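You operate a simulated robot arm through the tools that you are given. There is no shell and no other tool. Be economical: measure what you need, move in short steps, check, and stop when the job is done.

You run a simulated two-armed robot. Do the job below in one go: nothing can be reset, and whatever is moved stays where it is left.

Task
Put the brown spool in the small clear box, put its lid on and snap both clips shut.
Fine: brace the box with the other hand for each clip, so that it stays put. Drop nothing, pinch nothing. Set down upright: what you pick out.

It is judged by the outcome, as a careful person would: the job done as asked, and still so three seconds after it is handed in. It fails if anything else is knocked over, pushed out of place, dropped, spilled or broken. A push-on lid holds only when it is set on centred and level and pressed home; a screw cap is set on level and turned clockwise until tight.

Robot
Two 7-joint arms with two-finger parallel grippers on one trunk, on a base that drives. Base frame: it is fixed to the floor where the robot stands at the start and does not move with it; the origin is under the middle of the robot, x ahead of it, y to its left, z up; the surface under the hand at the start is at about z = 620. Units: mm, degrees, N and s.
The left shoulder is at the start at [18, 113, 1022], the right one opposite. With the tool pointing down near the work surface each hand reaches from about 180 to 600 mm from the robot's upright axis, wherever it stands, measured 20 degrees to its own side. Places, roughly: inside of the small clear box [300, 0, 600]; one-dot yellow clip [300, 200, 700]; two-dot yellow clip [400, -100, 700]. Payload 1.57 kg a hand.
Tool frame (each hand has its own): the origin (TCP) lies between the finger pads and is the grasp point; the fingertips stand 30 mm ahead of it; z points along the fingers, y is the line along which they close. Largest opening 80 mm; finger width 17, thickness 12; the body of the gripper, 40 by 82 mm, starts 80 mm behind the TCP.
Orientation is told as [roll, pitch, yaw] about the base's x, y, z axes, in that order, counted from this pose: with the fingers straight down and closing along the base's y, the tool's x points along the base's -x, its y along +y and its z along -z.

Tools
- The arms move only by the tool jog_arm. It takes "left_moves", "right_moves" or both (then of equal length, played together; a hand with none holds still); each is a list of rows, each a list of 7 numbers: the shift along the tool's x, y, z in units of 30 mm (1.0 is 30 mm), then the turn, a rotation vector about the tool's x, y, z in units of 4 degrees (1.0 is 4 degrees), then the opening, from 0 (shut) to 1 (fully open). In form: [[dx, dy, dz, ax, ay, az, jaw], ...]. A call has 1 to 12 rows; each row shifts and turns the commanded pose from where the row before left it, along the tool's axes as they then stand. A call with a number of a shift or a turn outside -1 to 1 is refused whole. Each row takes 0.2 s and may step no farther than 50 mm and 8.6 degrees from the row before; otherwise, or with a gripper value out of range, the whole call is refused. Where a pose cannot be reached the arm comes as near as it can. A force on the tool above 40 N (or 10 N above the force at the start of the call, whichever is more), or a blocked arm, ends the call early, and 0.2 s more pass. Each finger travels about 45 mm/s and halts on what it meets, pressing with about 34 N; the grip force reading is that of the motor and also rises with nothing between the fingers. The clock runs only during rows and for 0.2 s after the last one: add rows that do not move to give the fingers time. The reply holds the time, the measured pose of the TCP, the force on the tool along the base axes, the opening and the grip force, in the units named above and with some noise, with the torque about the TCP (base axes, N m) and any sound that the robot's microphone picked up.
- Cameras (640 x 400 px; columns grow to the right, rows downward): "scene" is now at [89.4, 7.9, 1138.3]; the picture's right is [0.10, -0.99, -0.00], its down [-0.65, -0.07, -0.76] and it looks along [0.75, 0.08, -0.65] (base axes); focal length 214 px, centre (320, 200). "left" rides on the left gripper at [72, 7, -122] in its tool frame; the picture's right is [-0.09, 1.00, 0.00], its down [-0.84, -0.08, -0.54] and it looks along [-0.54, -0.05, 0.84] (tool axes); focal length 238 px, centre (320, 200). "right" rides on the right gripper at [72, -7, -122] in its tool frame; the picture's right is [0.09, 1.00, 0.00], its down [-0.84, 0.08, -0.54] and it looks along [-0.54, 0.05, 0.84] (tool axes); focal length 238 px, centre (320, 200). There is no depth. A picture from a camera that has moved, and an enlarged one, comes with that camera's place and axes in the base frame and with its lens.
- camera(camera): a new picture of that camera. It takes no simulated time.
- slide_trunk(by): slides the trunk up (or, below 0, down) by that many mm; the arms and the scene camera ride with it, the base frame stays. It gives what a move gives, with no picture.
- base_move(legs): drives the robot by 1 to 6 legs, each [ahead, left, turn to the left] in mm, mm and degrees, along the robot's own axes; the way and the turn of a leg run together, so that a leg with both is an arc; at most 1500 mm and 180 degrees a leg. The arms and the cameras ride along, it lands a little off, and it stops where it bumps. It gives what a move gives.
- aim_head(pan, tilt): turns the head with the scene camera to pan (to the left, within 80 degrees either way) and tilt (down, from -29 to 69), counted from straight ahead of the robot. It gives what a move gives.
- enlarge(camera, box): a new picture of the part [left, top, right, bottom] of that camera's present view, enlarged. It takes no simulated time.
- sign_off(): hands the job in; it is judged then, once.

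Work in short steps. Places have to be worked out from the pictures, the camera data and where the tool is seen: move nearer, look again, correct. Check each grasp and each placing, and mend what went wrong. You have 120 turns and 92 pictures in all, those below and enlarged ones among them. Open the grippers and draw the arms clear of the work before you hand the job in, unless the task says otherwise; then end with one line.

The tools are called by a JSON object that holds its "api" and its "payload". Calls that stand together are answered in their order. jog_arm: Moves the arms, as the interface text tells. Its arguments: {"type":"object","properties":{"left_moves":{"type":"array","items":{"type":"array","items":{"type":"number"}}},"right_moves":{"type":"array","items":{"type":"array","items":{"type":"number"}}}},"required":[]} The other tools are called the same way: slide_trunk (by) slides the trunk up or down; base_move (legs) drives the base; aim_head (pan, tilt) turns the head that bears the scene camera; camera (camera) takes a picture; enlarge (camera, box) takes an enlarged picture of a part of a camera's view; sign_off () hands the job in.

At the start:

```text
time: 0.0
left_tcp_pos: [437.2, 147.1, 1015.4]
left_ee_rot: [0.1, -0.2, 0.0]
left_force: [0.2, -0.1, -0.6]
left_ft_torque: [0.0, -0.01, 0.0]
left_width: 80.0
left_grasp_force: 0.1
right_tcp_pos: [459.5, -193.6, 980.4]
right_ee_rot: [0.0, -0.1, -0.1]
right_force: [-0.3, -1.4, -0.2]
right_ft_torque: [-0.01, 0.0, 0.0]
right_width: 80.0
right_grasp_force: 0.1
trunk travel left (down, up): [-75.0, 495.0]
robot x, y, heading: [-2.2, -1.0, 0.0]
head pan, tilt: [5.9, 40.8]
```

scene: 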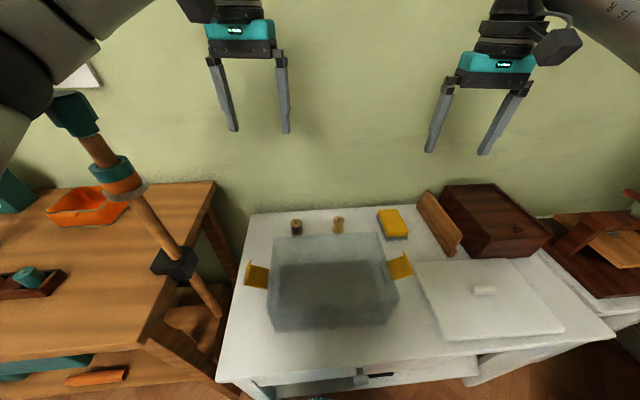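
right: 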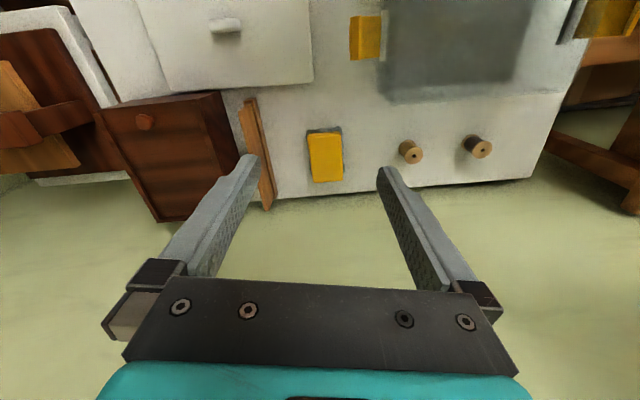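
left: 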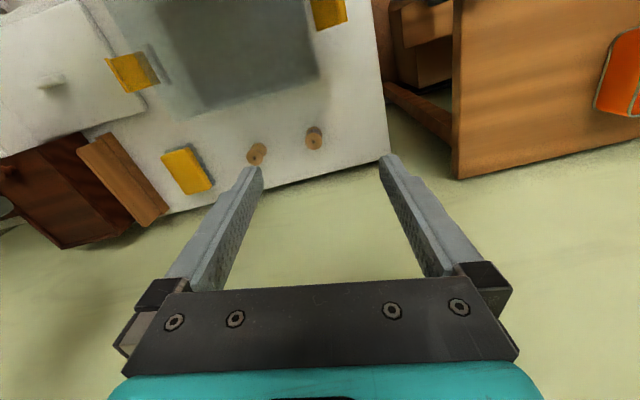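

The scene shows two spools behind the box, the lid on the right and a yellow clip on each side. I'll enlarge to tell the spools apart and see the box details.

{"api": "enlarge", "payload": {"camera": "scene", "box": [270, 200, 430, 300]}}

{"api": "enlarge", "payload": {"camera": "scene", "box": [220, 220, 420, 345]}}

{"api": "enlarge", "payload": {"camera": "right", "box": [300, 80, 540, 230]}}

```text
4.00 times, centred on (350, 250) of scene
camera zoom: at [89.4, 7.9, 1138.3], right [0.1, -0.99, 0.0], down [-0.65, -0.07, -0.76], along [0.75, 0.08, -0.65], focal length 858 px, centre (200, 0)
```

zoom: 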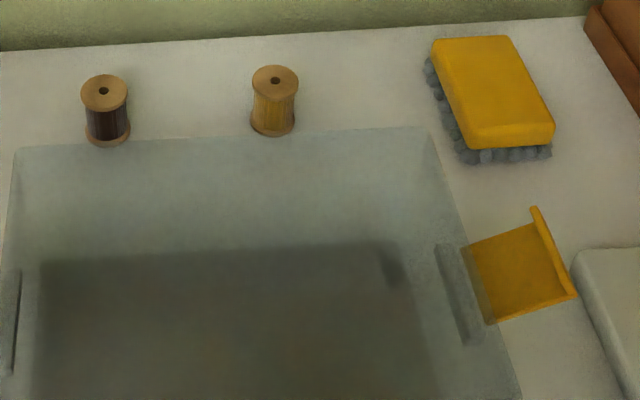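

```text
3.20 times, centred on (320, 282) of scene
camera zoom: at [89.4, 7.9, 1138.3], right [0.1, -0.99, 0.0], down [-0.65, -0.07, -0.76], along [0.75, 0.08, -0.65], focal length 686 px, centre (320, -64)
```

zoom: 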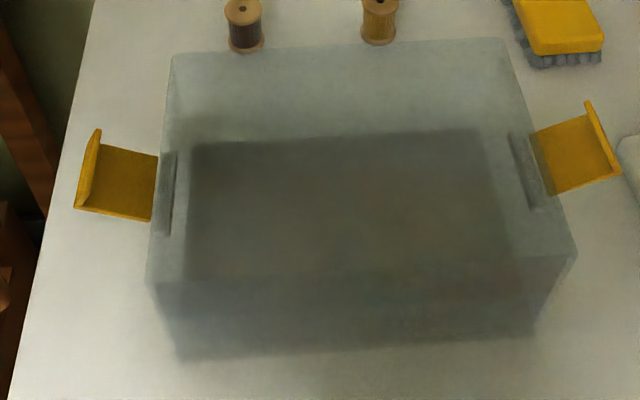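

```text
2.67 times, centred on (420, 155) of right
camera zoom: at [386.5, -202.3, 1103.3], right [-0.09, 1.0, 0.0], down [0.84, 0.08, 0.54], along [0.54, 0.05, -0.84], focal length 636 px, centre (53, 320)
```

zoom: 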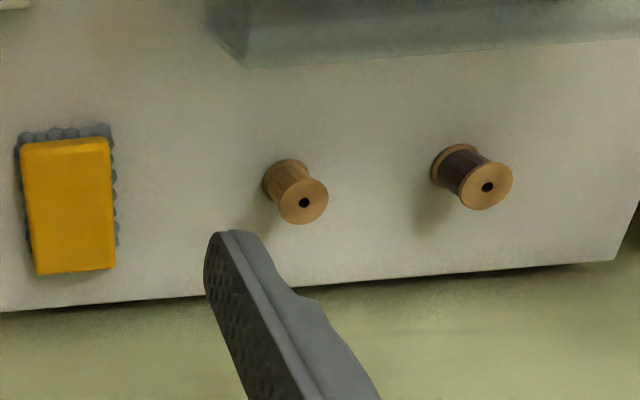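

The dark-brown-thread spool is the left one (top about [526,127,663]); the other's thread is gold. The box is about 240x163x120 with its centre near (342,15), yaw about 10°. I'm moving the left hand above the brown spool and the right hand toward the lid.

{"api": "jog_arm", "payload": {"left_moves": [[-0.33, -0.074, 0.9, 0, 0, 0, 1], [-0.33, -0.074, 0.9, 0, 0, 0, 1], [-0.33, -0.074, 0.9, 0, 0, 0, 1], [-0.33, -0.074, 0.9, 0, 0, 0, 1], [-0.33, -0.074, 0.9, 0, 0, 0, 1], [-0.33, -0.074, 0.9, 0, 0, 0, 1], [-0.33, -0.074, 0.9, 0, 0, 0, 1], [-0.33, -0.074, 0.9, 0, 0, 0, 1], [-0.33, -0.074, 0.4, 0, 0, 0, 1]], "right_moves": [[0.35, -0.58, 0.7, 0, 0, 0, 1], [0.35, -0.58, 0.7, 0, 0, 0, 1], [0.35, -0.58, 0.7, 0, 0, 0, 1], [0.35, -0.58, 0.7, 0, 0, 0, 1], [0.35, -0.58, 0.7, 0, 0, 0, 1], [0.35, -0.58, 0.7, 0, 0, 0, 1], [0.35, -0.58, 0.7, 0, 0, 0, 1], [0.35, -0.58, 0.7, 0, 0, 0, 1], [0.35, -0.58, 0.7, 0, 0, 0, 1]]}}

{"api": "camera", "payload": {"camera": "left"}}

{"api": "camera", "payload": {"camera": "right"}}

{"api": "camera", "payload": {"camera": "scene"}}

```text
time: 1.1
left_tcp_pos: [477.5, 123.5, 984.9]
left_ee_rot: [0.7, -11.1, 0.5]
left_force: [0.4, -0.5, 0.2]
left_ft_torque: [0.05, 0.01, 0.03]
left_width: 80.1
left_grasp_force: 0.1
right_tcp_pos: [398.1, -285.6, 884.0]
right_ee_rot: [1.1, -1.0, 0.5]
right_force: [-0.1, 0.8, -0.3]
right_ft_torque: [-0.01, 0.05, -0.02]
right_width: 80.0
right_grasp_force: 0.2
trunk travel left (down, up): [-75.0, 495.0]
robot x, y, heading: [-10.2, -2.4, 0.4]
head pan, tilt: [5.9, 40.8]
stopped in row 5 (left hand): the arm was blocked; the commanded pose is now the measured one
```

```text
85 pictures are left
camera left: at [383.9, 126.9, 1090.9], right [0.08, 1.0, 0.03], down [0.72, -0.08, 0.69], along [0.69, -0.03, -0.72], focal length 238 px, centre (320, 200)
```

left: 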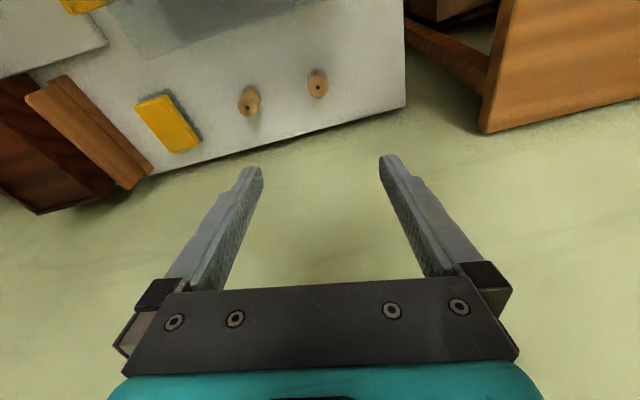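

```text
84 pictures are left
camera right: at [324.2, -294.7, 1005.6], right [-0.1, 0.99, 0.02], down [0.83, 0.07, 0.56], along [0.55, 0.07, -0.83], focal length 238 px, centre (320, 200)
```

right: 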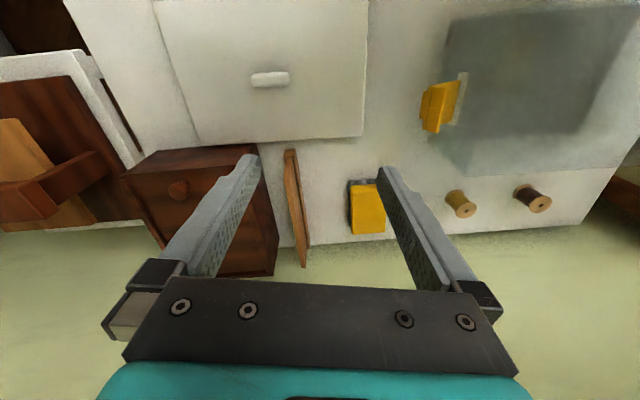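

```text
83 pictures are left
camera scene: at [69.8, -11.6, 1137.1], right [0.11, -0.99, -0.02], down [-0.64, -0.06, -0.77], along [0.76, 0.09, -0.64], focal length 214 px, centre (320, 200)
```

scene: 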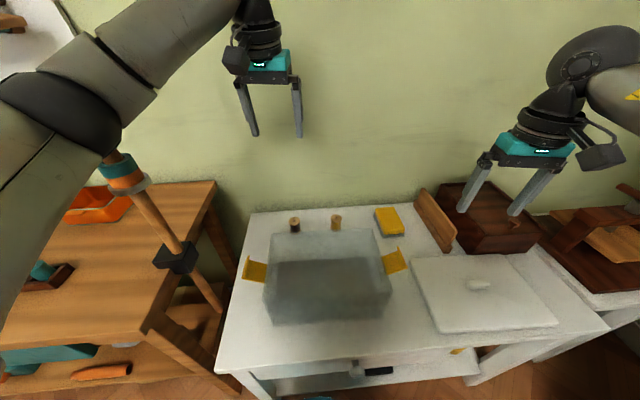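

The left arm was blocked and the robot got pushed slightly. An upright rod near the left elbow looks like the likely cause, so I'm looking that way before moving again.

{"api": "aim_head", "payload": {"pan": 50, "tilt": 25}}

{"api": "camera", "payload": {"camera": "scene"}}

```text
time: 2.2
left_tcp_pos: [479.1, 122.7, 981.4]
left_ee_rot: [1.0, -10.4, 0.4]
left_force: [0.5, -0.3, 0.2]
left_ft_torque: [0.0, -0.04, 0.0]
left_width: 80.1
left_grasp_force: 0.1
right_tcp_pos: [397.8, -284.3, 887.3]
right_ee_rot: [1.1, -1.1, 0.4]
right_force: [-0.1, 0.0, 0.4]
right_ft_torque: [0.01, 0.01, 0.0]
right_width: 79.7
right_grasp_force: 0.0
trunk travel left (down, up): [-75.0, 495.0]
robot x, y, heading: [-5.5, -0.6, 0.4]
head pan, tilt: [50.0, 25.0]
```

```text
82 pictures are left
camera scene: at [44.7, 50.0, 1164.7], right [0.77, -0.64, 0.0], down [-0.25, -0.31, -0.92], along [0.59, 0.7, -0.4], focal length 214 px, centre (320, 200)
```

scene: 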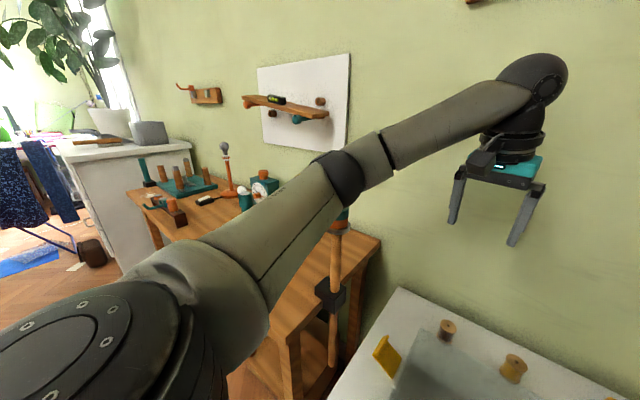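

The rod (at about [300,311], reaching z of about 1060) sits right under the left forearm, so the arm was resting on its top. I'll raise the trunk straight up to clear it, then shift the base right and square up to the box.

{"api": "slide_trunk", "payload": {"by": 150}}

{"api": "camera", "payload": {"camera": "scene"}}

```text
time: 4.0
left_tcp_pos: [495.3, 146.9, 1120.4]
left_ee_rot: [-0.2, -9.4, 1.5]
left_force: [0.1, 0.8, -0.5]
left_ft_torque: [-0.05, 0.02, 0.0]
left_width: 80.0
left_grasp_force: 0.0
right_tcp_pos: [413.5, -269.9, 1035.7]
right_ee_rot: [0.0, -0.1, 0.5]
right_force: [0.4, 0.3, -0.3]
right_ft_torque: [-0.02, 0.0, -0.01]
right_width: 80.1
right_grasp_force: 0.0
trunk travel left (down, up): [-225.0, 345.0]
robot x, y, heading: [-0.7, 0.3, 0.3]
head pan, tilt: [50.0, 25.0]
```

```text
81 pictures are left
camera scene: at [64.3, 70.3, 1312.5], right [0.77, -0.64, 0.0], down [-0.27, -0.33, -0.91], along [0.58, 0.7, -0.42], focal length 214 px, centre (320, 200)
```

scene: 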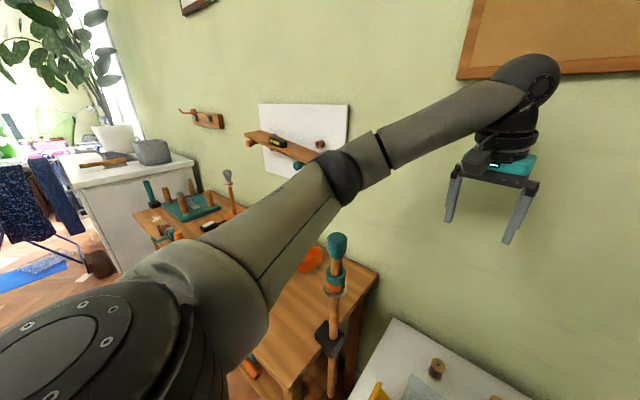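

The rod is still upright and now clear. Next I drive right along the table and turn 10° left to square with the box.

{"api": "base_move", "payload": {"legs": [[0, -100, 0], [10, 0, 9.5]]}}

{"api": "aim_head", "payload": {"pan": 0, "tilt": 50}}

{"api": "camera", "payload": {"camera": "scene"}}

```text
time: 5.8
left_tcp_pos: [474.3, 130.2, 1120.8]
left_ee_rot: [-0.2, -9.4, 11.1]
left_force: [-0.5, -0.6, 0.5]
left_ft_torque: [-0.01, 0.0, 0.01]
left_width: 79.9
left_grasp_force: 0.0
right_tcp_pos: [464.4, -292.7, 1035.8]
right_ee_rot: [0.0, -0.1, 10.3]
right_force: [0.5, -0.2, -0.3]
right_ft_torque: [-0.04, 0.01, -0.01]
right_width: 79.8
right_grasp_force: 0.0
trunk travel left (down, up): [-225.0, 345.0]
robot x, y, heading: [11.4, -102.0, 10.4]
head pan, tilt: [50.0, 25.0]
```

```text
time: 7.0
left_tcp_pos: [475.4, 129.5, 1121.6]
left_ee_rot: [-0.3, -9.4, 11.3]
left_force: [0.4, 0.3, 0.2]
left_ft_torque: [0.01, 0.01, 0.02]
left_width: 80.1
left_grasp_force: 0.1
right_tcp_pos: [462.9, -292.7, 1034.2]
right_ee_rot: [0.1, 0.0, 10.1]
right_force: [0.0, 0.7, 0.8]
right_ft_torque: [-0.02, 0.02, 0.0]
right_width: 80.1
right_grasp_force: 0.0
trunk travel left (down, up): [-225.0, 345.0]
robot x, y, heading: [7.8, -98.5, 10.3]
head pan, tilt: [0.0, 50.0]
```

```text
80 pictures are left
camera scene: at [91.8, -83.6, 1275.1], right [0.18, -0.98, 0.0], down [-0.75, -0.14, -0.64], along [0.63, 0.11, -0.77], focal length 214 px, centre (320, 200)
```

scene: 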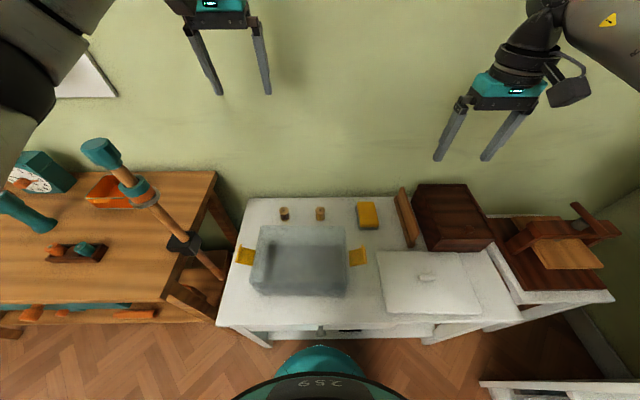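

The robot is squared up and the view is clear. I'm levelling the left hand and coming down toward the brown spool, checking for blocking.

{"api": "jog_arm", "payload": {"left_moves": [[0, 0, 0, 0, 0.8, 0, 1], [0, 0, 0, 0, 0.8, 0, 1], [0, 0, 0, 0, 0.75, 0, 1], [-0.2, -0.05, 0.9, 0, 0, 0, 1], [-0.2, -0.05, 0.9, 0, 0, 0, 1], [-0.2, -0.05, 0.9, 0, 0, 0, 1], [-0.2, -0.05, 0.9, 0, 0, 0, 1], [-0.2, -0.05, 0.9, 0, 0, 0, 1], [-0.2, -0.05, 0.9, 0, 0, 0, 1], [-0.2, -0.05, 0.9, 0, 0, 0, 1], [-0.2, -0.05, 0.9, 0, 0, 0, 1], [0, 0, 0, 0, 0, 0, 1]]}}

{"api": "camera", "payload": {"camera": "scene"}}

{"api": "camera", "payload": {"camera": "left"}}

```text
time: 9.6
left_tcp_pos: [525.7, 125.4, 904.8]
left_ee_rot: [-0.2, 0.0, 11.1]
left_force: [0.2, 0.0, -0.2]
left_ft_torque: [0.0, 0.0, -0.02]
left_width: 80.0
left_grasp_force: 0.1
right_tcp_pos: [463.3, -292.7, 1035.8]
right_ee_rot: [0.0, 0.0, 10.3]
right_force: [-0.2, 0.5, -0.2]
right_ft_torque: [0.0, 0.0, 0.01]
right_width: 80.3
right_grasp_force: 0.1
trunk travel left (down, up): [-225.0, 345.0]
robot x, y, heading: [7.1, -98.3, 10.4]
head pan, tilt: [0.0, 50.0]
```

```text
79 pictures are left
camera scene: at [91.7, -83.7, 1275.1], right [0.18, -0.98, 0.0], down [-0.75, -0.14, -0.64], along [0.63, 0.11, -0.77], focal length 214 px, centre (320, 200)
```

scene: 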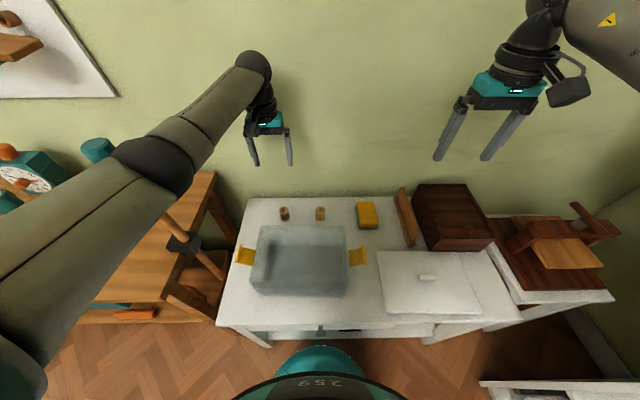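

```text
78 pictures are left
camera left: at [453.1, 117.7, 1027.2], right [-0.1, 0.99, 0.0], down [0.84, 0.09, 0.54], along [0.54, 0.05, -0.84], focal length 238 px, centre (320, 200)
```

left: 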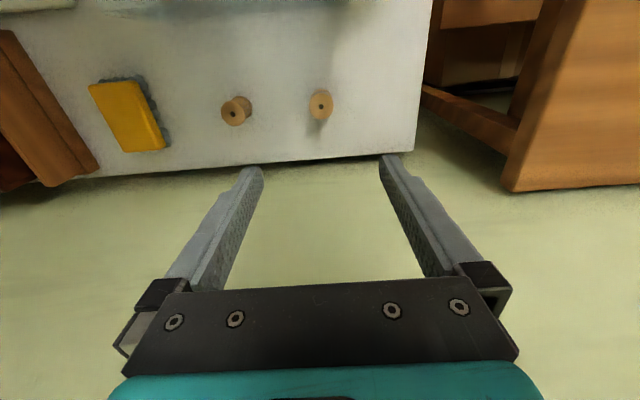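

The elbow stays well inside the rod and will straighten away from it as I lower. The spool top lies directly below, at about (523,125), so I'm going down another step.

{"api": "jog_arm", "payload": {"left_moves": [[0, 0, 0.96, 0, 0, 0, 1], [0, 0, 0.96, 0, 0, 0, 1], [0, 0, 0.96, 0, 0, 0, 1], [0, 0, 0.96, 0, 0, 0, 1], [0, 0, 0.96, 0, 0, 0, 1], [0, 0, 0, 0, 0, 0, 1]]}}

{"api": "camera", "payload": {"camera": "scene"}}

{"api": "camera", "payload": {"camera": "left"}}

```text
time: 11.0
left_tcp_pos: [518.8, 126.9, 762.3]
left_ee_rot: [-0.3, -0.2, 11.2]
left_force: [0.2, 0.3, 0.3]
left_ft_torque: [0.02, 0.0, 0.01]
left_width: 79.8
left_grasp_force: 0.2
left hand out of reach, approached as far as the arm can: row 5
right_tcp_pos: [464.2, -293.5, 1035.2]
right_ee_rot: [0.1, 0.0, 10.1]
right_force: [-0.4, 0.0, -0.8]
right_ft_torque: [0.0, 0.02, -0.01]
right_width: 80.1
right_grasp_force: 0.1
trunk travel left (down, up): [-225.0, 345.0]
robot x, y, heading: [7.7, -100.9, 10.3]
head pan, tilt: [0.0, 50.0]
```

```text
77 pictures are left
camera scene: at [91.9, -84.0, 1275.1], right [0.18, -0.98, 0.0], down [-0.75, -0.13, -0.64], along [0.63, 0.11, -0.77], focal length 214 px, centre (320, 200)
```

scene: 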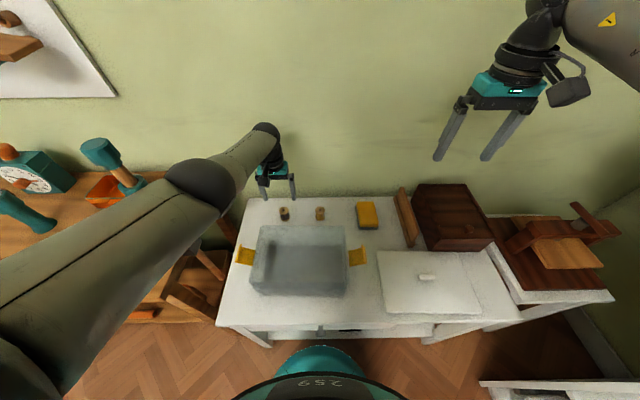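

```text
76 pictures are left
camera left: at [447.0, 119.7, 883.8], right [-0.1, 0.99, 0.0], down [0.84, 0.09, 0.54], along [0.54, 0.05, -0.84], focal length 238 px, centre (320, 200)
```

left: 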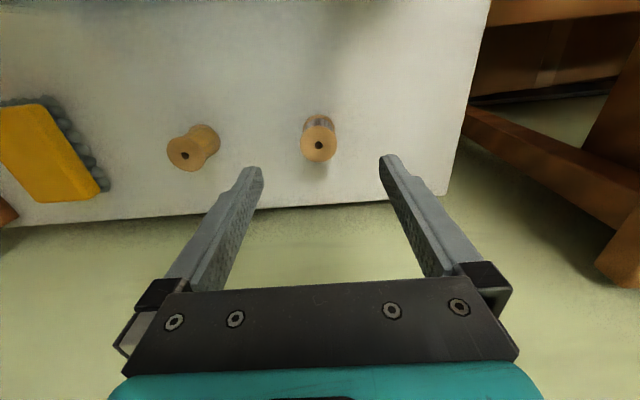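

The arm is at full stretch, so I'll lower the trunk instead. The spool is at about (526.5,125.6), so I need about 8 mm more forward once lower.

{"api": "slide_trunk", "payload": {"by": -70}}

{"api": "jog_arm", "payload": {"left_moves": [[-0.26, -0.06, 0, 0, 0, 0, 1], [0, 0, 0, 0, 0, 0, 1]]}}

{"api": "camera", "payload": {"camera": "left"}}

{"api": "camera", "payload": {"camera": "scene"}}

```text
time: 12.1
left_tcp_pos: [519.4, 126.6, 693.5]
left_ee_rot: [-0.2, 0.0, 11.1]
left_force: [0.0, -0.1, -0.1]
left_ft_torque: [-0.03, 0.0, 0.03]
left_width: 80.1
left_grasp_force: 0.0
right_tcp_pos: [464.1, -292.7, 965.1]
right_ee_rot: [0.1, -0.1, 10.3]
right_force: [-0.5, -0.2, -0.4]
right_ft_torque: [-0.01, 0.04, 0.0]
right_width: 80.0
right_grasp_force: 0.0
trunk travel left (down, up): [-155.0, 415.0]
robot x, y, heading: [8.0, -98.6, 10.3]
head pan, tilt: [0.0, 50.0]
```

```text
time: 12.7
left_tcp_pos: [519.1, 126.7, 692.7]
left_ee_rot: [-0.2, 0.0, 11.1]
left_force: [-0.2, -0.4, 0.0]
left_ft_torque: [0.01, 0.02, 0.01]
left_width: 80.0
left_grasp_force: 0.2
left hand out of reach, approached as far as the arm can: row 1
right_tcp_pos: [464.0, -292.4, 964.7]
right_ee_rot: [0.0, 0.0, 10.3]
right_force: [-0.5, 0.8, 0.1]
right_ft_torque: [0.0, 0.0, 0.01]
right_width: 79.8
right_grasp_force: 0.1
trunk travel left (down, up): [-155.0, 415.0]
robot x, y, heading: [6.0, -97.0, 10.1]
head pan, tilt: [0.0, 50.0]
```

```text
75 pictures are left
camera left: at [446.9, 120.0, 814.0], right [-0.1, 0.99, 0.0], down [0.84, 0.09, 0.54], along [0.54, 0.05, -0.84], focal length 238 px, centre (320, 200)
```

left: 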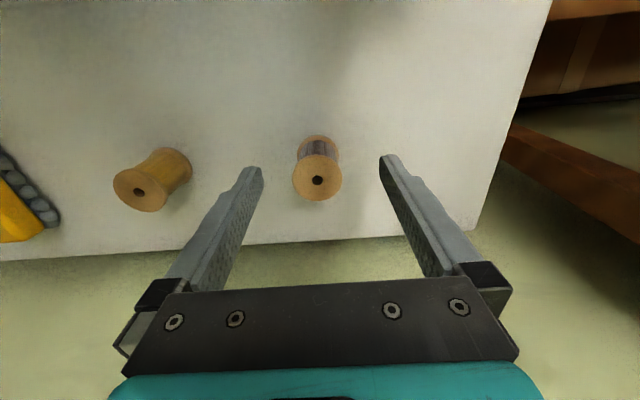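

```text
74 pictures are left
camera scene: at [91.8, -83.7, 1205.1], right [0.18, -0.98, 0.0], down [-0.75, -0.14, -0.64], along [0.63, 0.11, -0.77], focal length 214 px, centre (320, 200)
```

scene: 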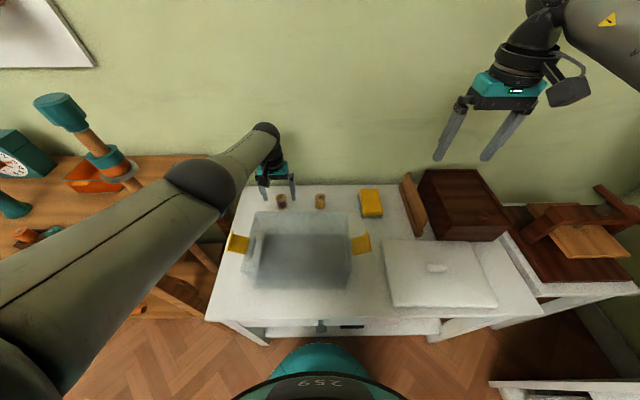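

I'll raise the arm 33 mm relative to the shoulder to gain reach forward, then lower with the trunk.

{"api": "jog_arm", "payload": {"left_moves": [[0, 0, -0.55, 0, 0, 0, 1], [0, 0, -0.55, 0, 0, 0, 1], [0, 0, 0, 0, 0, 0, 1]]}}

```text
time: 13.5
left_tcp_pos: [520.7, 124.8, 725.1]
left_ee_rot: [-0.2, 0.0, 11.3]
left_force: [-0.1, 0.0, 0.6]
left_ft_torque: [0.03, -0.01, -0.02]
left_width: 79.9
left_grasp_force: 0.1
right_tcp_pos: [464.3, -292.1, 964.2]
right_ee_rot: [-0.1, 0.0, 10.2]
right_force: [0.6, -0.3, -0.1]
right_ft_torque: [-0.01, 0.0, 0.0]
right_width: 80.0
right_grasp_force: 0.1
trunk travel left (down, up): [-155.0, 415.0]
robot x, y, heading: [6.0, -98.4, 10.4]
head pan, tilt: [0.0, 50.0]
```

Now forward 7 mm, then a check.

{"api": "jog_arm", "payload": {"left_moves": [[-0.23, 0.05, 0, 0, 0, 0, 1], [0, 0, 0, 0, 0, 0, 1]]}}

{"api": "slide_trunk", "payload": {"by": -35}}

{"api": "camera", "payload": {"camera": "left"}}

```text
time: 14.1
left_tcp_pos: [525.5, 130.1, 725.6]
left_ee_rot: [-0.3, 0.0, 11.2]
left_force: [0.3, 0.2, -0.4]
left_ft_torque: [0.03, 0.03, 0.02]
left_width: 80.0
left_grasp_force: 0.1
right_tcp_pos: [463.7, -293.2, 965.0]
right_ee_rot: [0.1, 0.0, 10.2]
right_force: [-0.4, 0.7, 0.4]
right_ft_torque: [0.01, 0.01, 0.0]
right_width: 80.1
right_grasp_force: 0.0
trunk travel left (down, up): [-155.0, 415.0]
robot x, y, heading: [5.6, -97.3, 10.3]
head pan, tilt: [0.0, 50.0]
```

```text
time: 14.9
left_tcp_pos: [525.1, 129.8, 689.7]
left_ee_rot: [-0.2, 0.0, 11.3]
left_force: [0.1, -0.3, 0.3]
left_ft_torque: [-0.01, 0.04, 0.0]
left_width: 79.9
left_grasp_force: 0.1
right_tcp_pos: [463.7, -293.2, 930.3]
right_ee_rot: [0.0, -0.1, 10.1]
right_force: [-0.3, -0.7, 0.4]
right_ft_torque: [-0.01, -0.01, -0.02]
right_width: 80.2
right_grasp_force: 0.1
trunk travel left (down, up): [-120.0, 450.0]
robot x, y, heading: [4.7, -97.6, 10.4]
head pan, tilt: [0.0, 50.0]
```

```text
73 pictures are left
camera left: at [453.3, 121.6, 811.5], right [-0.1, 0.99, 0.0], down [0.84, 0.09, 0.54], along [0.54, 0.05, -0.84], focal length 238 px, centre (320, 200)
```

left: 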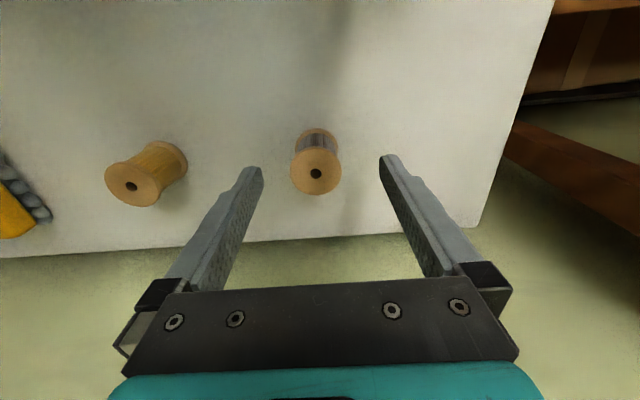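

The spool is at (527,125.4) and the TCP at (525,130). I'll nudge 4 mm right, lower the trunk to z of about 655, then close gently.

{"api": "jog_arm", "payload": {"left_moves": [[-0.05, -0.15, 0, 0, 0, 0, 1], [0, 0, 0, 0, 0, 0, 1]]}}

{"api": "slide_trunk", "payload": {"by": -33}}

{"api": "camera", "payload": {"camera": "left"}}

```text
time: 15.5
left_tcp_pos: [527.5, 124.5, 690.3]
left_ee_rot: [-0.3, 0.0, 11.2]
left_force: [0.7, 0.0, -0.8]
left_ft_torque: [0.0, 0.0, 0.01]
left_width: 80.2
left_grasp_force: 0.1
right_tcp_pos: [463.8, -291.8, 930.8]
right_ee_rot: [0.1, -0.1, 10.2]
right_force: [0.0, -0.4, -0.3]
right_ft_torque: [-0.02, 0.04, 0.0]
right_width: 80.1
right_grasp_force: 0.0
trunk travel left (down, up): [-120.0, 450.0]
robot x, y, heading: [12.8, -96.5, 10.3]
head pan, tilt: [0.0, 50.0]
```

```text
time: 16.3
left_tcp_pos: [526.5, 125.2, 657.5]
left_ee_rot: [-0.2, 0.0, 11.2]
left_force: [-0.3, 0.1, -0.6]
left_ft_torque: [0.01, 0.01, 0.02]
left_width: 80.0
left_grasp_force: 0.1
right_tcp_pos: [463.5, -293.6, 896.4]
right_ee_rot: [0.0, 0.0, 10.2]
right_force: [0.3, 0.8, -1.3]
right_ft_torque: [0.0, 0.02, -0.03]
right_width: 80.0
right_grasp_force: 0.1
trunk travel left (down, up): [-87.0, 483.0]
robot x, y, heading: [9.0, -100.0, 10.3]
head pan, tilt: [0.0, 50.0]
```

```text
72 pictures are left
camera left: at [455.3, 117.5, 778.9], right [-0.1, 0.99, 0.0], down [0.84, 0.09, 0.54], along [0.54, 0.05, -0.84], focal length 238 px, centre (320, 200)
```

left: 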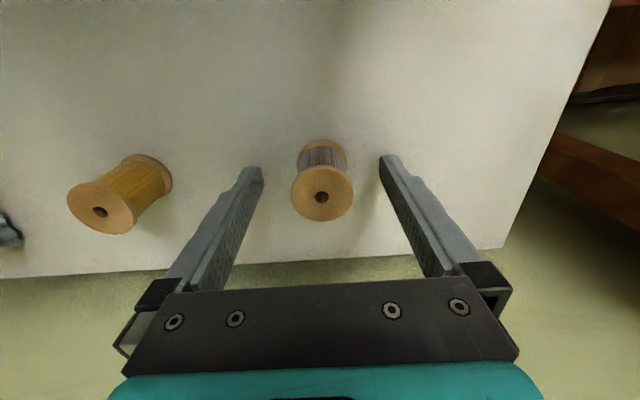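

Centred well between the fingers. I'm closing on the spool.

{"api": "jog_arm", "payload": {"left_moves": [[0, 0, 0, 0, 0, 0, 0.6], [0, 0, 0, 0, 0, 0, 0.5], [0, 0, 0, 0, 0, 0, 0.4], [0, 0, 0, 0, 0, 0, 0.3], [0, 0, 0, 0, 0, 0, 0.3], [0, 0, 0, 0, 0, 0, 0.3]]}}

{"api": "camera", "payload": {"camera": "left"}}

```text
time: 17.7
left_tcp_pos: [527.3, 125.5, 654.6]
left_ee_rot: [-0.2, -0.1, 11.2]
left_force: [0.6, 0.1, 1.0]
left_ft_torque: [0.02, -0.03, -0.01]
left_width: 34.2
left_grasp_force: 33.7
right_tcp_pos: [464.2, -292.1, 897.4]
right_ee_rot: [0.0, 0.0, 10.2]
right_force: [0.4, -0.9, 0.2]
right_ft_torque: [0.01, -0.05, 0.0]
right_width: 80.1
right_grasp_force: 0.1
trunk travel left (down, up): [-87.0, 483.0]
robot x, y, heading: [9.4, -101.6, 10.3]
head pan, tilt: [0.0, 50.0]
```

```text
71 pictures are left
camera left: at [455.4, 117.6, 778.9], right [-0.1, 0.99, 0.0], down [0.84, 0.09, 0.54], along [0.54, 0.05, -0.84], focal length 238 px, centre (320, 200)
```

left: 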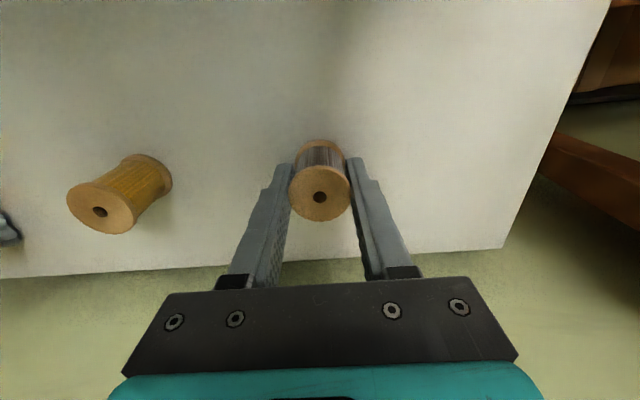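

Gripped at 34 mm width. I'm lifting straight up with the trunk.

{"api": "slide_trunk", "payload": {"by": 200}}

{"api": "camera", "payload": {"camera": "scene"}}

{"api": "camera", "payload": {"camera": "left"}}

```text
time: 19.8
left_tcp_pos: [529.2, 124.7, 858.3]
left_ee_rot: [-0.2, 0.0, 11.2]
left_force: [-0.6, 0.3, 0.0]
left_ft_torque: [-0.03, -0.01, -0.01]
left_width: 34.4
left_grasp_force: 33.7
right_tcp_pos: [463.4, -292.6, 1097.2]
right_ee_rot: [0.0, 0.0, 10.2]
right_force: [0.9, 0.6, -1.0]
right_ft_torque: [0.01, 0.01, 0.0]
right_width: 79.9
right_grasp_force: 0.1
trunk travel left (down, up): [-287.0, 283.0]
robot x, y, heading: [8.2, -102.1, 10.2]
head pan, tilt: [0.0, 50.0]
```

```text
70 pictures are left
camera scene: at [91.9, -83.7, 1337.0], right [0.18, -0.98, 0.0], down [-0.75, -0.14, -0.64], along [0.63, 0.11, -0.77], focal length 214 px, centre (320, 200)
```

scene: 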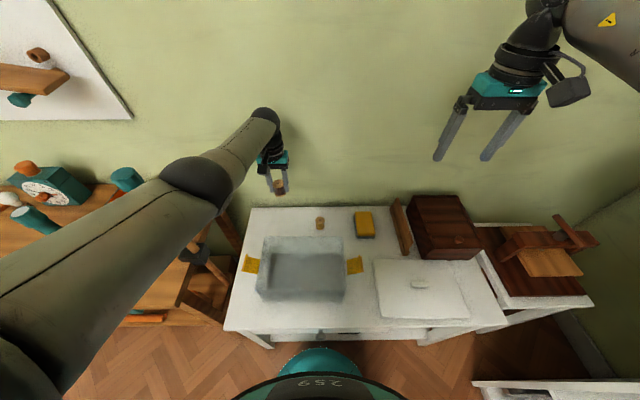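

```text
69 pictures are left
camera left: at [455.5, 117.5, 978.7], right [-0.1, 0.99, 0.0], down [0.84, 0.09, 0.54], along [0.54, 0.05, -0.84], focal length 238 px, centre (320, 200)
```

left: 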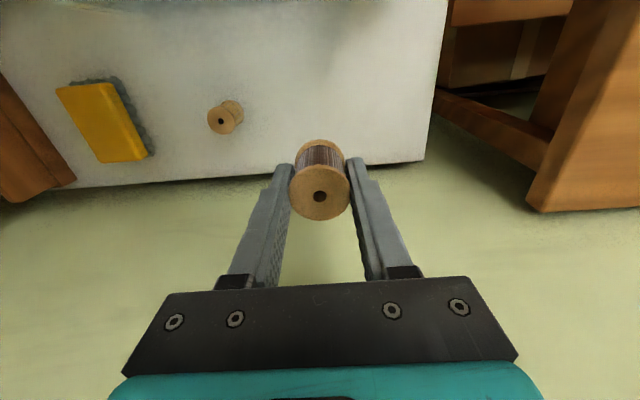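

The spool is held upright. I'm moving back over the box centre at the same height.

{"api": "jog_arm", "payload": {"left_moves": [[0.84, -0.29, 0, 0, 0, 0, 0.3], [0.84, -0.29, 0, 0, 0, 0, 0.3], [0.84, -0.29, 0, 0, 0, 0, 0.3], [0.84, -0.29, 0, 0, 0, 0, 0.3], [0.84, -0.29, 0, 0, 0, 0, 0.3], [0.84, -0.29, 0, 0, 0, 0, 0.3], [0.84, -0.29, 0, 0, 0, 0, 0.3], [0.84, -0.29, 0, 0, 0, 0, 0.3], [0, 0, 0, 0, 0, 0, 0.3]]}}

{"api": "camera", "payload": {"camera": "scene"}}

{"api": "camera", "payload": {"camera": "left"}}

```text
time: 21.8
left_tcp_pos: [342.8, 15.3, 858.2]
left_ee_rot: [-0.1, 0.0, 11.2]
left_force: [0.0, 0.1, 0.4]
left_ft_torque: [0.02, 0.04, 0.01]
left_width: 34.4
left_grasp_force: 34.2
right_tcp_pos: [463.0, -294.0, 1097.6]
right_ee_rot: [0.0, 0.0, 10.2]
right_force: [0.6, -0.1, 0.7]
right_ft_torque: [-0.01, 0.01, -0.01]
right_width: 79.9
right_grasp_force: 0.0
trunk travel left (down, up): [-287.0, 283.0]
robot x, y, heading: [11.6, -97.6, 10.1]
head pan, tilt: [0.0, 50.0]
```

```text
68 pictures are left
camera scene: at [91.9, -83.7, 1337.0], right [0.18, -0.98, 0.0], down [-0.75, -0.14, -0.64], along [0.63, 0.11, -0.77], focal length 214 px, centre (320, 200)
```

scene: 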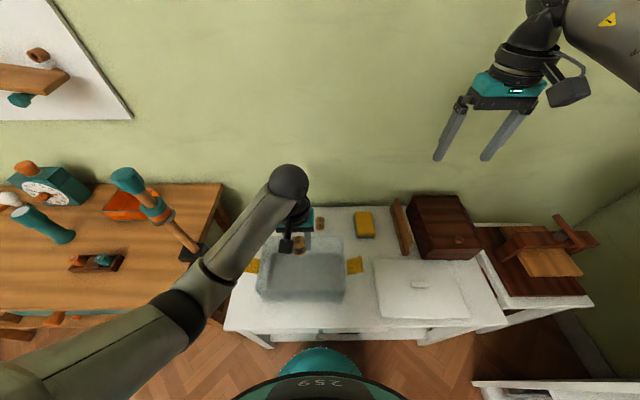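

```text
67 pictures are left
camera left: at [269.6, 7.8, 980.3], right [-0.1, 0.99, 0.0], down [0.84, 0.09, 0.54], along [0.54, 0.05, -0.84], focal length 238 px, centre (320, 200)
```

left: 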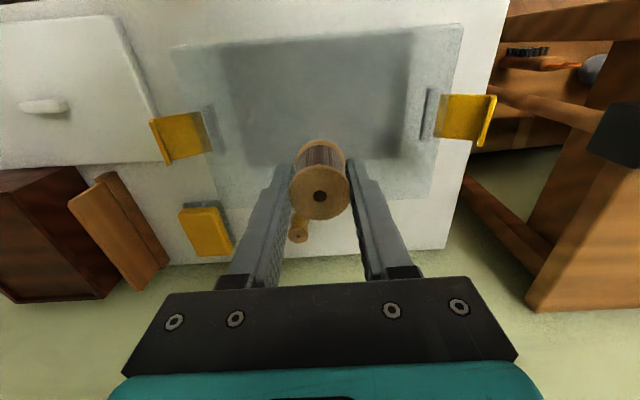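

The box corners confirm its centre near (342,15) and top z of about 742; the elbow is far from the rod. I'm lowering into the box.

{"api": "jog_arm", "payload": {"left_moves": [[0, 0, 0.94, 0, 0, 0, 0.3], [0, 0, 0.94, 0, 0, 0, 0.3], [0, 0, 0.94, 0, 0, 0, 0.3], [0, 0, 0.94, 0, 0, 0, 0.3], [0, 0, 0.94, 0, 0, 0, 0.3], [0, 0, 0.94, 0, 0, 0, 0.3], [0, 0, 0, 0, 0, 0, 0.3]]}}

{"api": "camera", "payload": {"camera": "left"}}

{"api": "camera", "payload": {"camera": "scene"}}

```text
time: 23.4
left_tcp_pos: [343.6, 17.8, 686.9]
left_ee_rot: [-0.2, 0.0, 11.2]
left_force: [0.4, -0.4, 0.8]
left_ft_torque: [0.02, -0.03, -0.02]
left_width: 34.3
left_grasp_force: 33.5
right_tcp_pos: [463.8, -292.0, 1096.9]
right_ee_rot: [0.0, 0.0, 10.3]
right_force: [-0.5, -0.2, 0.3]
right_ft_torque: [-0.02, 0.01, -0.01]
right_width: 80.1
right_grasp_force: 0.1
trunk travel left (down, up): [-287.0, 283.0]
robot x, y, heading: [6.0, -96.9, 10.4]
head pan, tilt: [0.0, 50.0]
```

```text
66 pictures are left
camera left: at [271.7, 10.8, 808.2], right [-0.1, 0.99, 0.0], down [0.84, 0.09, 0.54], along [0.54, 0.05, -0.84], focal length 238 px, centre (320, 200)
```

left: 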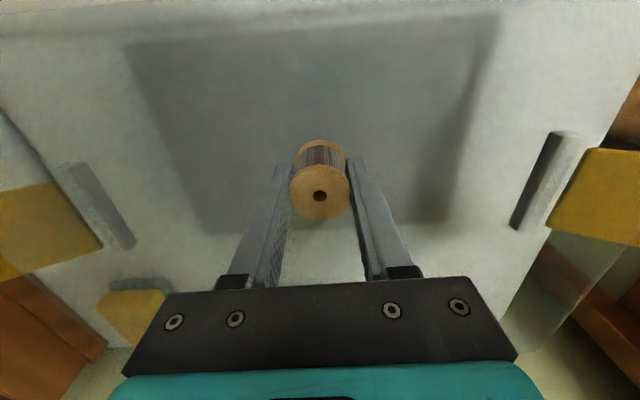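

```text
65 pictures are left
camera scene: at [91.8, -83.7, 1337.1], right [0.18, -0.98, 0.0], down [-0.75, -0.14, -0.64], along [0.63, 0.11, -0.77], focal length 214 px, centre (320, 200)
```

scene: 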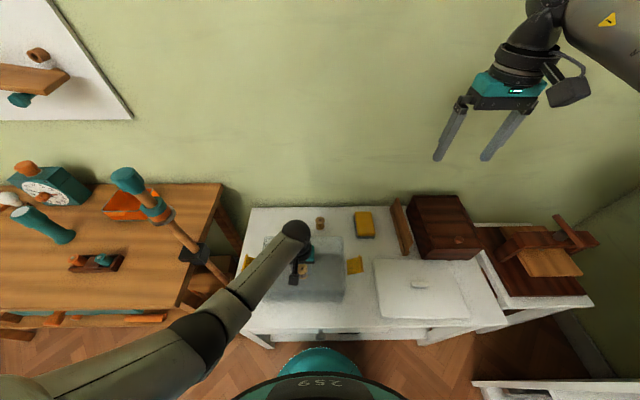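

Now creeping down to the floor of the box with small steps, watching the force.

{"api": "jog_arm", "payload": {"left_moves": [[0, 0, 0.35, 0, 0, 0, 0.3], [0, 0, 0.25, 0, 0, 0, 0.3], [0, 0, 0.1, 0, 0, 0, 0.3], [0, 0, 0, 0, 0, 0, 0.3]]}}

```text
time: 24.4
left_tcp_pos: [343.9, 17.1, 664.9]
left_ee_rot: [-0.2, 0.0, 11.2]
left_force: [-0.2, -1.2, 0.0]
left_ft_torque: [0.02, 0.02, -0.01]
left_width: 34.3
left_grasp_force: 34.2
right_tcp_pos: [463.0, -291.3, 1097.0]
right_ee_rot: [0.0, 0.0, 10.2]
right_force: [0.3, -0.6, -0.9]
right_ft_torque: [-0.03, 0.0, 0.01]
right_width: 80.1
right_grasp_force: 0.1
trunk travel left (down, up): [-287.0, 283.0]
robot x, y, heading: [8.2, -98.6, 10.4]
head pan, tilt: [0.0, 50.0]
```

{"api": "jog_arm", "payload": {"left_moves": [[0, 0, 0.08, 0, 0, 0, 0.3], [0, 0, 0.07, 0, 0, 0, 0.3], [0, 0, 0, 0, 0, 0, 0.3]]}}

```text
time: 25.2
left_tcp_pos: [344.4, 17.5, 662.6]
left_ee_rot: [-0.2, -0.2, 11.2]
left_force: [-1.3, 2.7, 11.5]
left_ft_torque: [0.18, 0.12, 0.01]
left_width: 34.7
left_grasp_force: 33.7
right_tcp_pos: [462.8, -293.5, 1096.9]
right_ee_rot: [0.1, -0.1, 10.3]
right_force: [-1.1, 0.0, 0.2]
right_ft_torque: [0.02, 0.02, -0.02]
right_width: 80.0
right_grasp_force: 0.1
trunk travel left (down, up): [-287.0, 283.0]
robot x, y, heading: [5.3, -98.9, 10.3]
head pan, tilt: [0.0, 50.0]
```

There's contact with the floor (11.5 N). I'm easing up 1.5 mm, opening slowly, then rising straight up.

{"api": "jog_arm", "payload": {"left_moves": [[0, 0, -0.06, 0, 0, 0, 0.4], [0, 0, 0, 0, 0, 0, 0.5], [0, 0, 0, 0, 0, 0, 0.65], [0, 0, 0, 0, 0, 0, 0.8], [0, 0, 0, 0, 0, 0, 0.8]]}}

{"api": "camera", "payload": {"camera": "left"}}

```text
time: 26.4
left_tcp_pos: [345.3, 17.8, 663.8]
left_ee_rot: [-0.3, 0.0, 11.2]
left_force: [0.4, 0.1, 0.4]
left_ft_torque: [-0.03, 0.04, -0.02]
left_width: 64.0
left_grasp_force: 0.1
right_tcp_pos: [464.3, -292.8, 1097.2]
right_ee_rot: [0.0, 0.0, 10.1]
right_force: [0.2, 0.7, -0.4]
right_ft_torque: [-0.02, -0.02, -0.03]
right_width: 80.1
right_grasp_force: 0.1
trunk travel left (down, up): [-287.0, 283.0]
robot x, y, heading: [4.1, -97.6, 9.9]
head pan, tilt: [0.0, 50.0]
```

```text
64 pictures are left
camera left: at [271.7, 9.5, 785.3], right [-0.1, 0.99, 0.0], down [0.84, 0.09, 0.54], along [0.54, 0.05, -0.84], focal length 238 px, centre (320, 200)
```

left: 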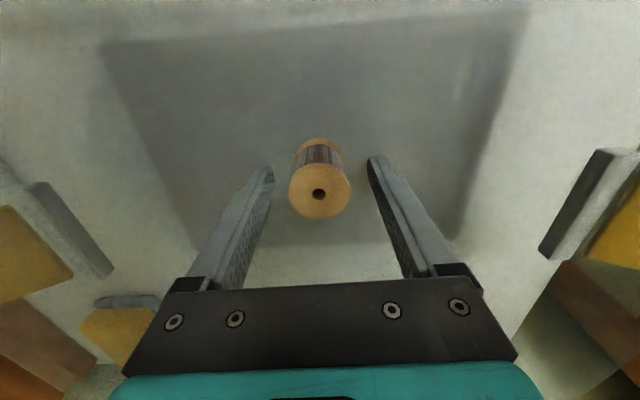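

The spool stands free and upright. I'm raising the left hand out and bringing the right hand over the lid's knob (about [373,-352]).

{"api": "jog_arm", "payload": {"left_moves": [[0, 0, -0.5, 0, 0, 0, 0.8], [0, 0, -0.9, 0, 0, 0, 0.8], [0, 0, -0.9, 0, 0, 0, 0.8], [0, 0, -0.9, 0, 0, 0, 0.8], [0, 0, -0.9, 0, 0, 0, 0.8], [0, 0, -0.9, 0, 0, 0, 0.8], [0, 0, -0.9, 0, 0, 0, 0.8], [0, 0, -0.9, 0, 0, 0, 0.8], [0, 0, -0.9, 0, 0, 0, 0.8], [0, 0, 0, 0, 0, 0, 0.8], [0, 0, 0, 0, 0, 0, 0.8]], "right_moves": [[0.303, -0.127, 0.9, 0, 0, 0, 1], [0.303, -0.127, 0.9, 0, 0, 0, 1], [0.303, -0.127, 0.9, 0, 0, 0, 1], [0.303, -0.127, 0.9, 0, 0, 0, 1], [0.303, -0.127, 0.9, 0, 0, 0, 1], [0.303, -0.127, 0.9, 0, 0, 0, 1], [0.303, -0.127, 0.9, 0, 0, 0, 1], [0.303, -0.127, 0.9, 0, 0, 0, 1], [0.303, -0.127, 0.9, 0, 0, 0, 1], [0.303, -0.127, 0.9, 0, 0, 0, 1], [0.303, -0.127, 0.9, 0, 0, 0, 1]]}}

{"api": "camera", "payload": {"camera": "right"}}

{"api": "camera", "payload": {"camera": "left"}}

{"api": "camera", "payload": {"camera": "scene"}}

```text
time: 28.8
left_tcp_pos: [344.0, 18.7, 894.9]
left_ee_rot: [-0.2, 0.1, 11.2]
left_force: [0.0, 0.4, 0.0]
left_ft_torque: [-0.01, -0.03, 0.01]
left_width: 64.0
left_grasp_force: 0.2
right_tcp_pos: [374.0, -350.1, 800.5]
right_ee_rot: [0.0, -0.1, 10.2]
right_force: [-0.7, 0.0, 0.1]
right_ft_torque: [0.0, -0.03, 0.01]
right_width: 80.1
right_grasp_force: 0.0
trunk travel left (down, up): [-287.0, 283.0]
robot x, y, heading: [4.6, -99.5, 10.4]
head pan, tilt: [0.0, 50.0]
```

```text
63 pictures are left
camera right: at [304.0, -370.4, 922.4], right [-0.27, 0.96, 0.0], down [0.81, 0.22, 0.54], along [0.52, 0.14, -0.84], focal length 238 px, centre (320, 200)
```

right: 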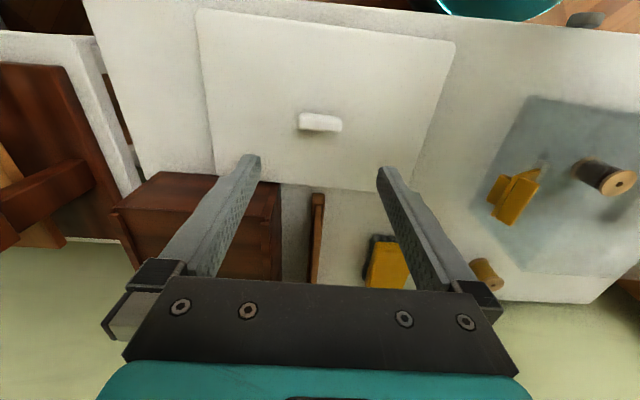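

```text
62 pictures are left
camera left: at [271.8, 11.0, 1016.3], right [-0.1, 0.99, 0.0], down [0.84, 0.09, 0.54], along [0.54, 0.05, -0.84], focal length 238 px, centre (320, 200)
```

left: 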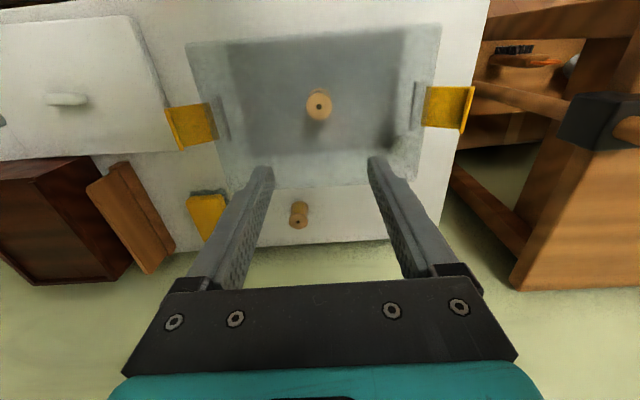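

```text
61 pictures are left
camera scene: at [91.7, -83.7, 1337.0], right [0.18, -0.98, 0.0], down [-0.75, -0.14, -0.64], along [0.63, 0.11, -0.77], focal length 214 px, centre (320, 200)
```

scene: 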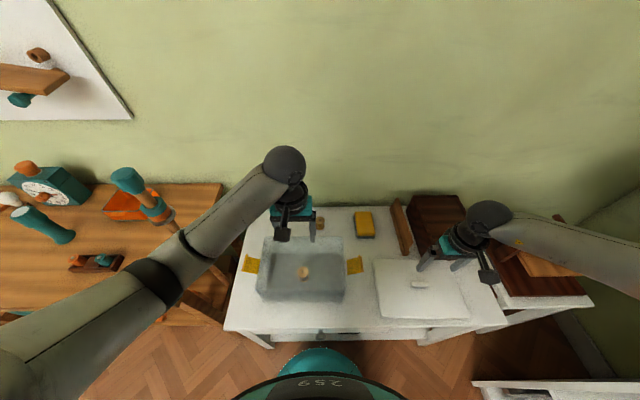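

The spool stands upright in the box. The lid measures about 260x178, yaw about 9.5°, centre (371,-350), and its knob is a 48 mm bar along the closing axis. I'm lowering the right hand to take a close look.

{"api": "jog_arm", "payload": {"right_moves": [[0, 0, 0.9, 0, 0, 0, 1], [0, 0, 0.9, 0, 0, 0, 1], [0, 0, 0.9, 0, 0, 0, 1], [0, 0, 0.6, 0, 0, 0, 1], [0, 0, 0, 0, 0, 0, 1]]}}

{"api": "camera", "payload": {"camera": "right"}}

```text
time: 30.0
left_tcp_pos: [344.0, 17.1, 893.7]
left_ee_rot: [-0.2, 0.0, 11.2]
left_force: [0.5, 0.2, 0.0]
left_ft_torque: [0.04, 0.02, 0.01]
left_width: 64.1
left_grasp_force: 0.1
right_tcp_pos: [373.4, -352.7, 699.8]
right_ee_rot: [0.0, 0.0, 10.3]
right_force: [0.1, 0.1, 0.2]
right_ft_torque: [0.01, -0.01, 0.0]
right_width: 80.2
right_grasp_force: 0.1
trunk travel left (down, up): [-287.0, 283.0]
robot x, y, heading: [6.3, -101.8, 10.5]
head pan, tilt: [0.0, 50.0]
```

```text
60 pictures are left
camera right: at [303.1, -372.2, 821.4], right [-0.27, 0.96, 0.0], down [0.81, 0.22, 0.54], along [0.52, 0.15, -0.84], focal length 238 px, centre (320, 200)
```

right: 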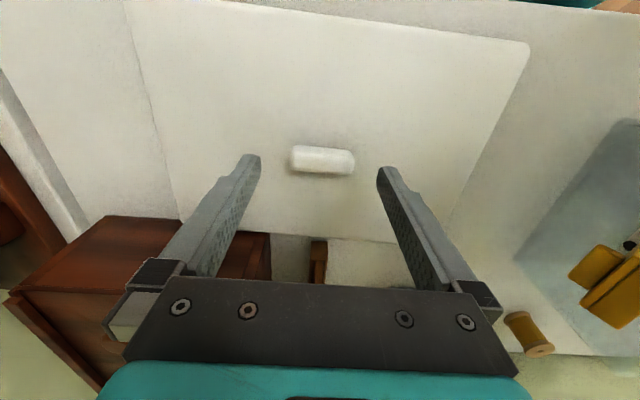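

The knob is centred between the fingers. I'm lowering further in small steps.

{"api": "jog_arm", "payload": {"right_moves": [[-0.07, 0.05, 0.4, 0, 0, 0, 1], [0, 0, 0.35, 0, 0, 0, 1], [0, 0, 0, 0, 0, 0, 1]]}}

{"api": "camera", "payload": {"camera": "right"}}

{"api": "enlarge", "payload": {"camera": "scene", "box": [360, 220, 520, 320]}}

```text
time: 30.8
left_tcp_pos: [343.7, 18.5, 893.5]
left_ee_rot: [-0.2, 0.0, 11.2]
left_force: [-0.3, 0.2, -0.1]
left_ft_torque: [0.0, 0.03, -0.02]
left_width: 64.1
left_grasp_force: 0.0
right_tcp_pos: [375.0, -350.6, 677.3]
right_ee_rot: [0.0, 0.0, 10.3]
right_force: [-0.8, -0.7, 0.3]
right_ft_torque: [-0.03, -0.01, -0.02]
right_width: 79.8
right_grasp_force: 0.1
trunk travel left (down, up): [-287.0, 283.0]
robot x, y, heading: [9.3, -97.7, 10.3]
head pan, tilt: [0.0, 50.0]
```

```text
59 pictures are left
camera right: at [305.9, -371.3, 799.6], right [-0.27, 0.96, 0.0], down [0.81, 0.23, 0.54], along [0.52, 0.15, -0.84], focal length 238 px, centre (320, 200)
```

right: 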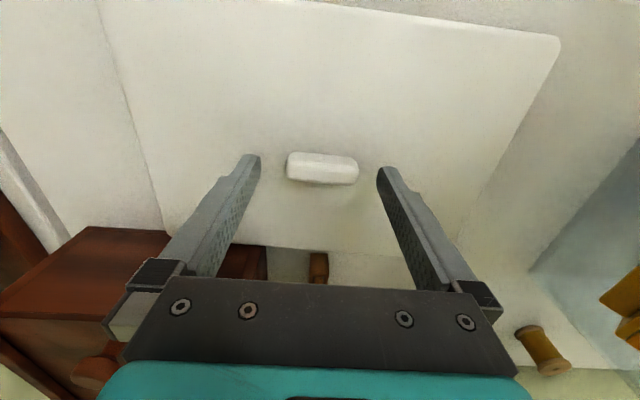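

```text
4.00 times, centred on (440, 270) of scene
camera zoom: at [91.8, -83.7, 1337.1], right [0.18, -0.98, 0.0], down [-0.75, -0.14, -0.64], along [0.63, 0.11, -0.77], focal length 858 px, centre (-160, -80)
```

zoom: 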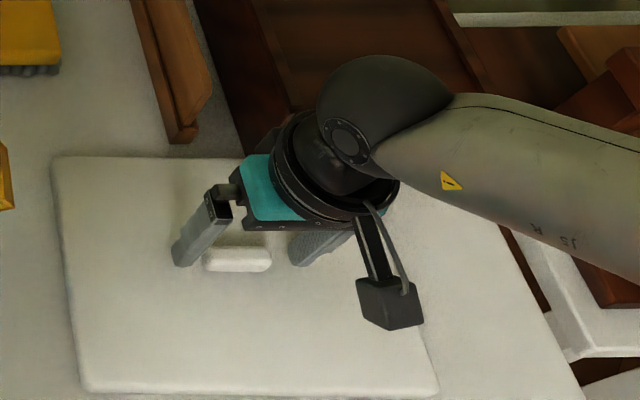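

The knob sits exactly at the fingertip line. I'm lowering about 10 mm and checking for contact.

{"api": "jog_arm", "payload": {"right_moves": [[0, 0, 0.17, 0, 0, 0, 1], [0, 0, 0.17, 0, 0, 0, 1], [0, 0, 0, 0, 0, 0, 1]]}}

```text
time: 31.6
left_tcp_pos: [344.4, 18.6, 893.9]
left_ee_rot: [-0.3, 0.0, 11.2]
left_force: [-0.4, 0.0, -0.7]
left_ft_torque: [0.03, -0.01, -0.02]
left_width: 64.3
left_grasp_force: 0.0
right_tcp_pos: [376.7, -348.5, 669.0]
right_ee_rot: [0.0, 0.0, 10.2]
right_force: [0.8, 1.1, 1.0]
right_ft_torque: [0.01, -0.02, 0.0]
right_width: 80.1
right_grasp_force: 0.0
trunk travel left (down, up): [-287.0, 283.0]
robot x, y, heading: [9.8, -101.8, 10.2]
head pan, tilt: [0.0, 50.0]
```

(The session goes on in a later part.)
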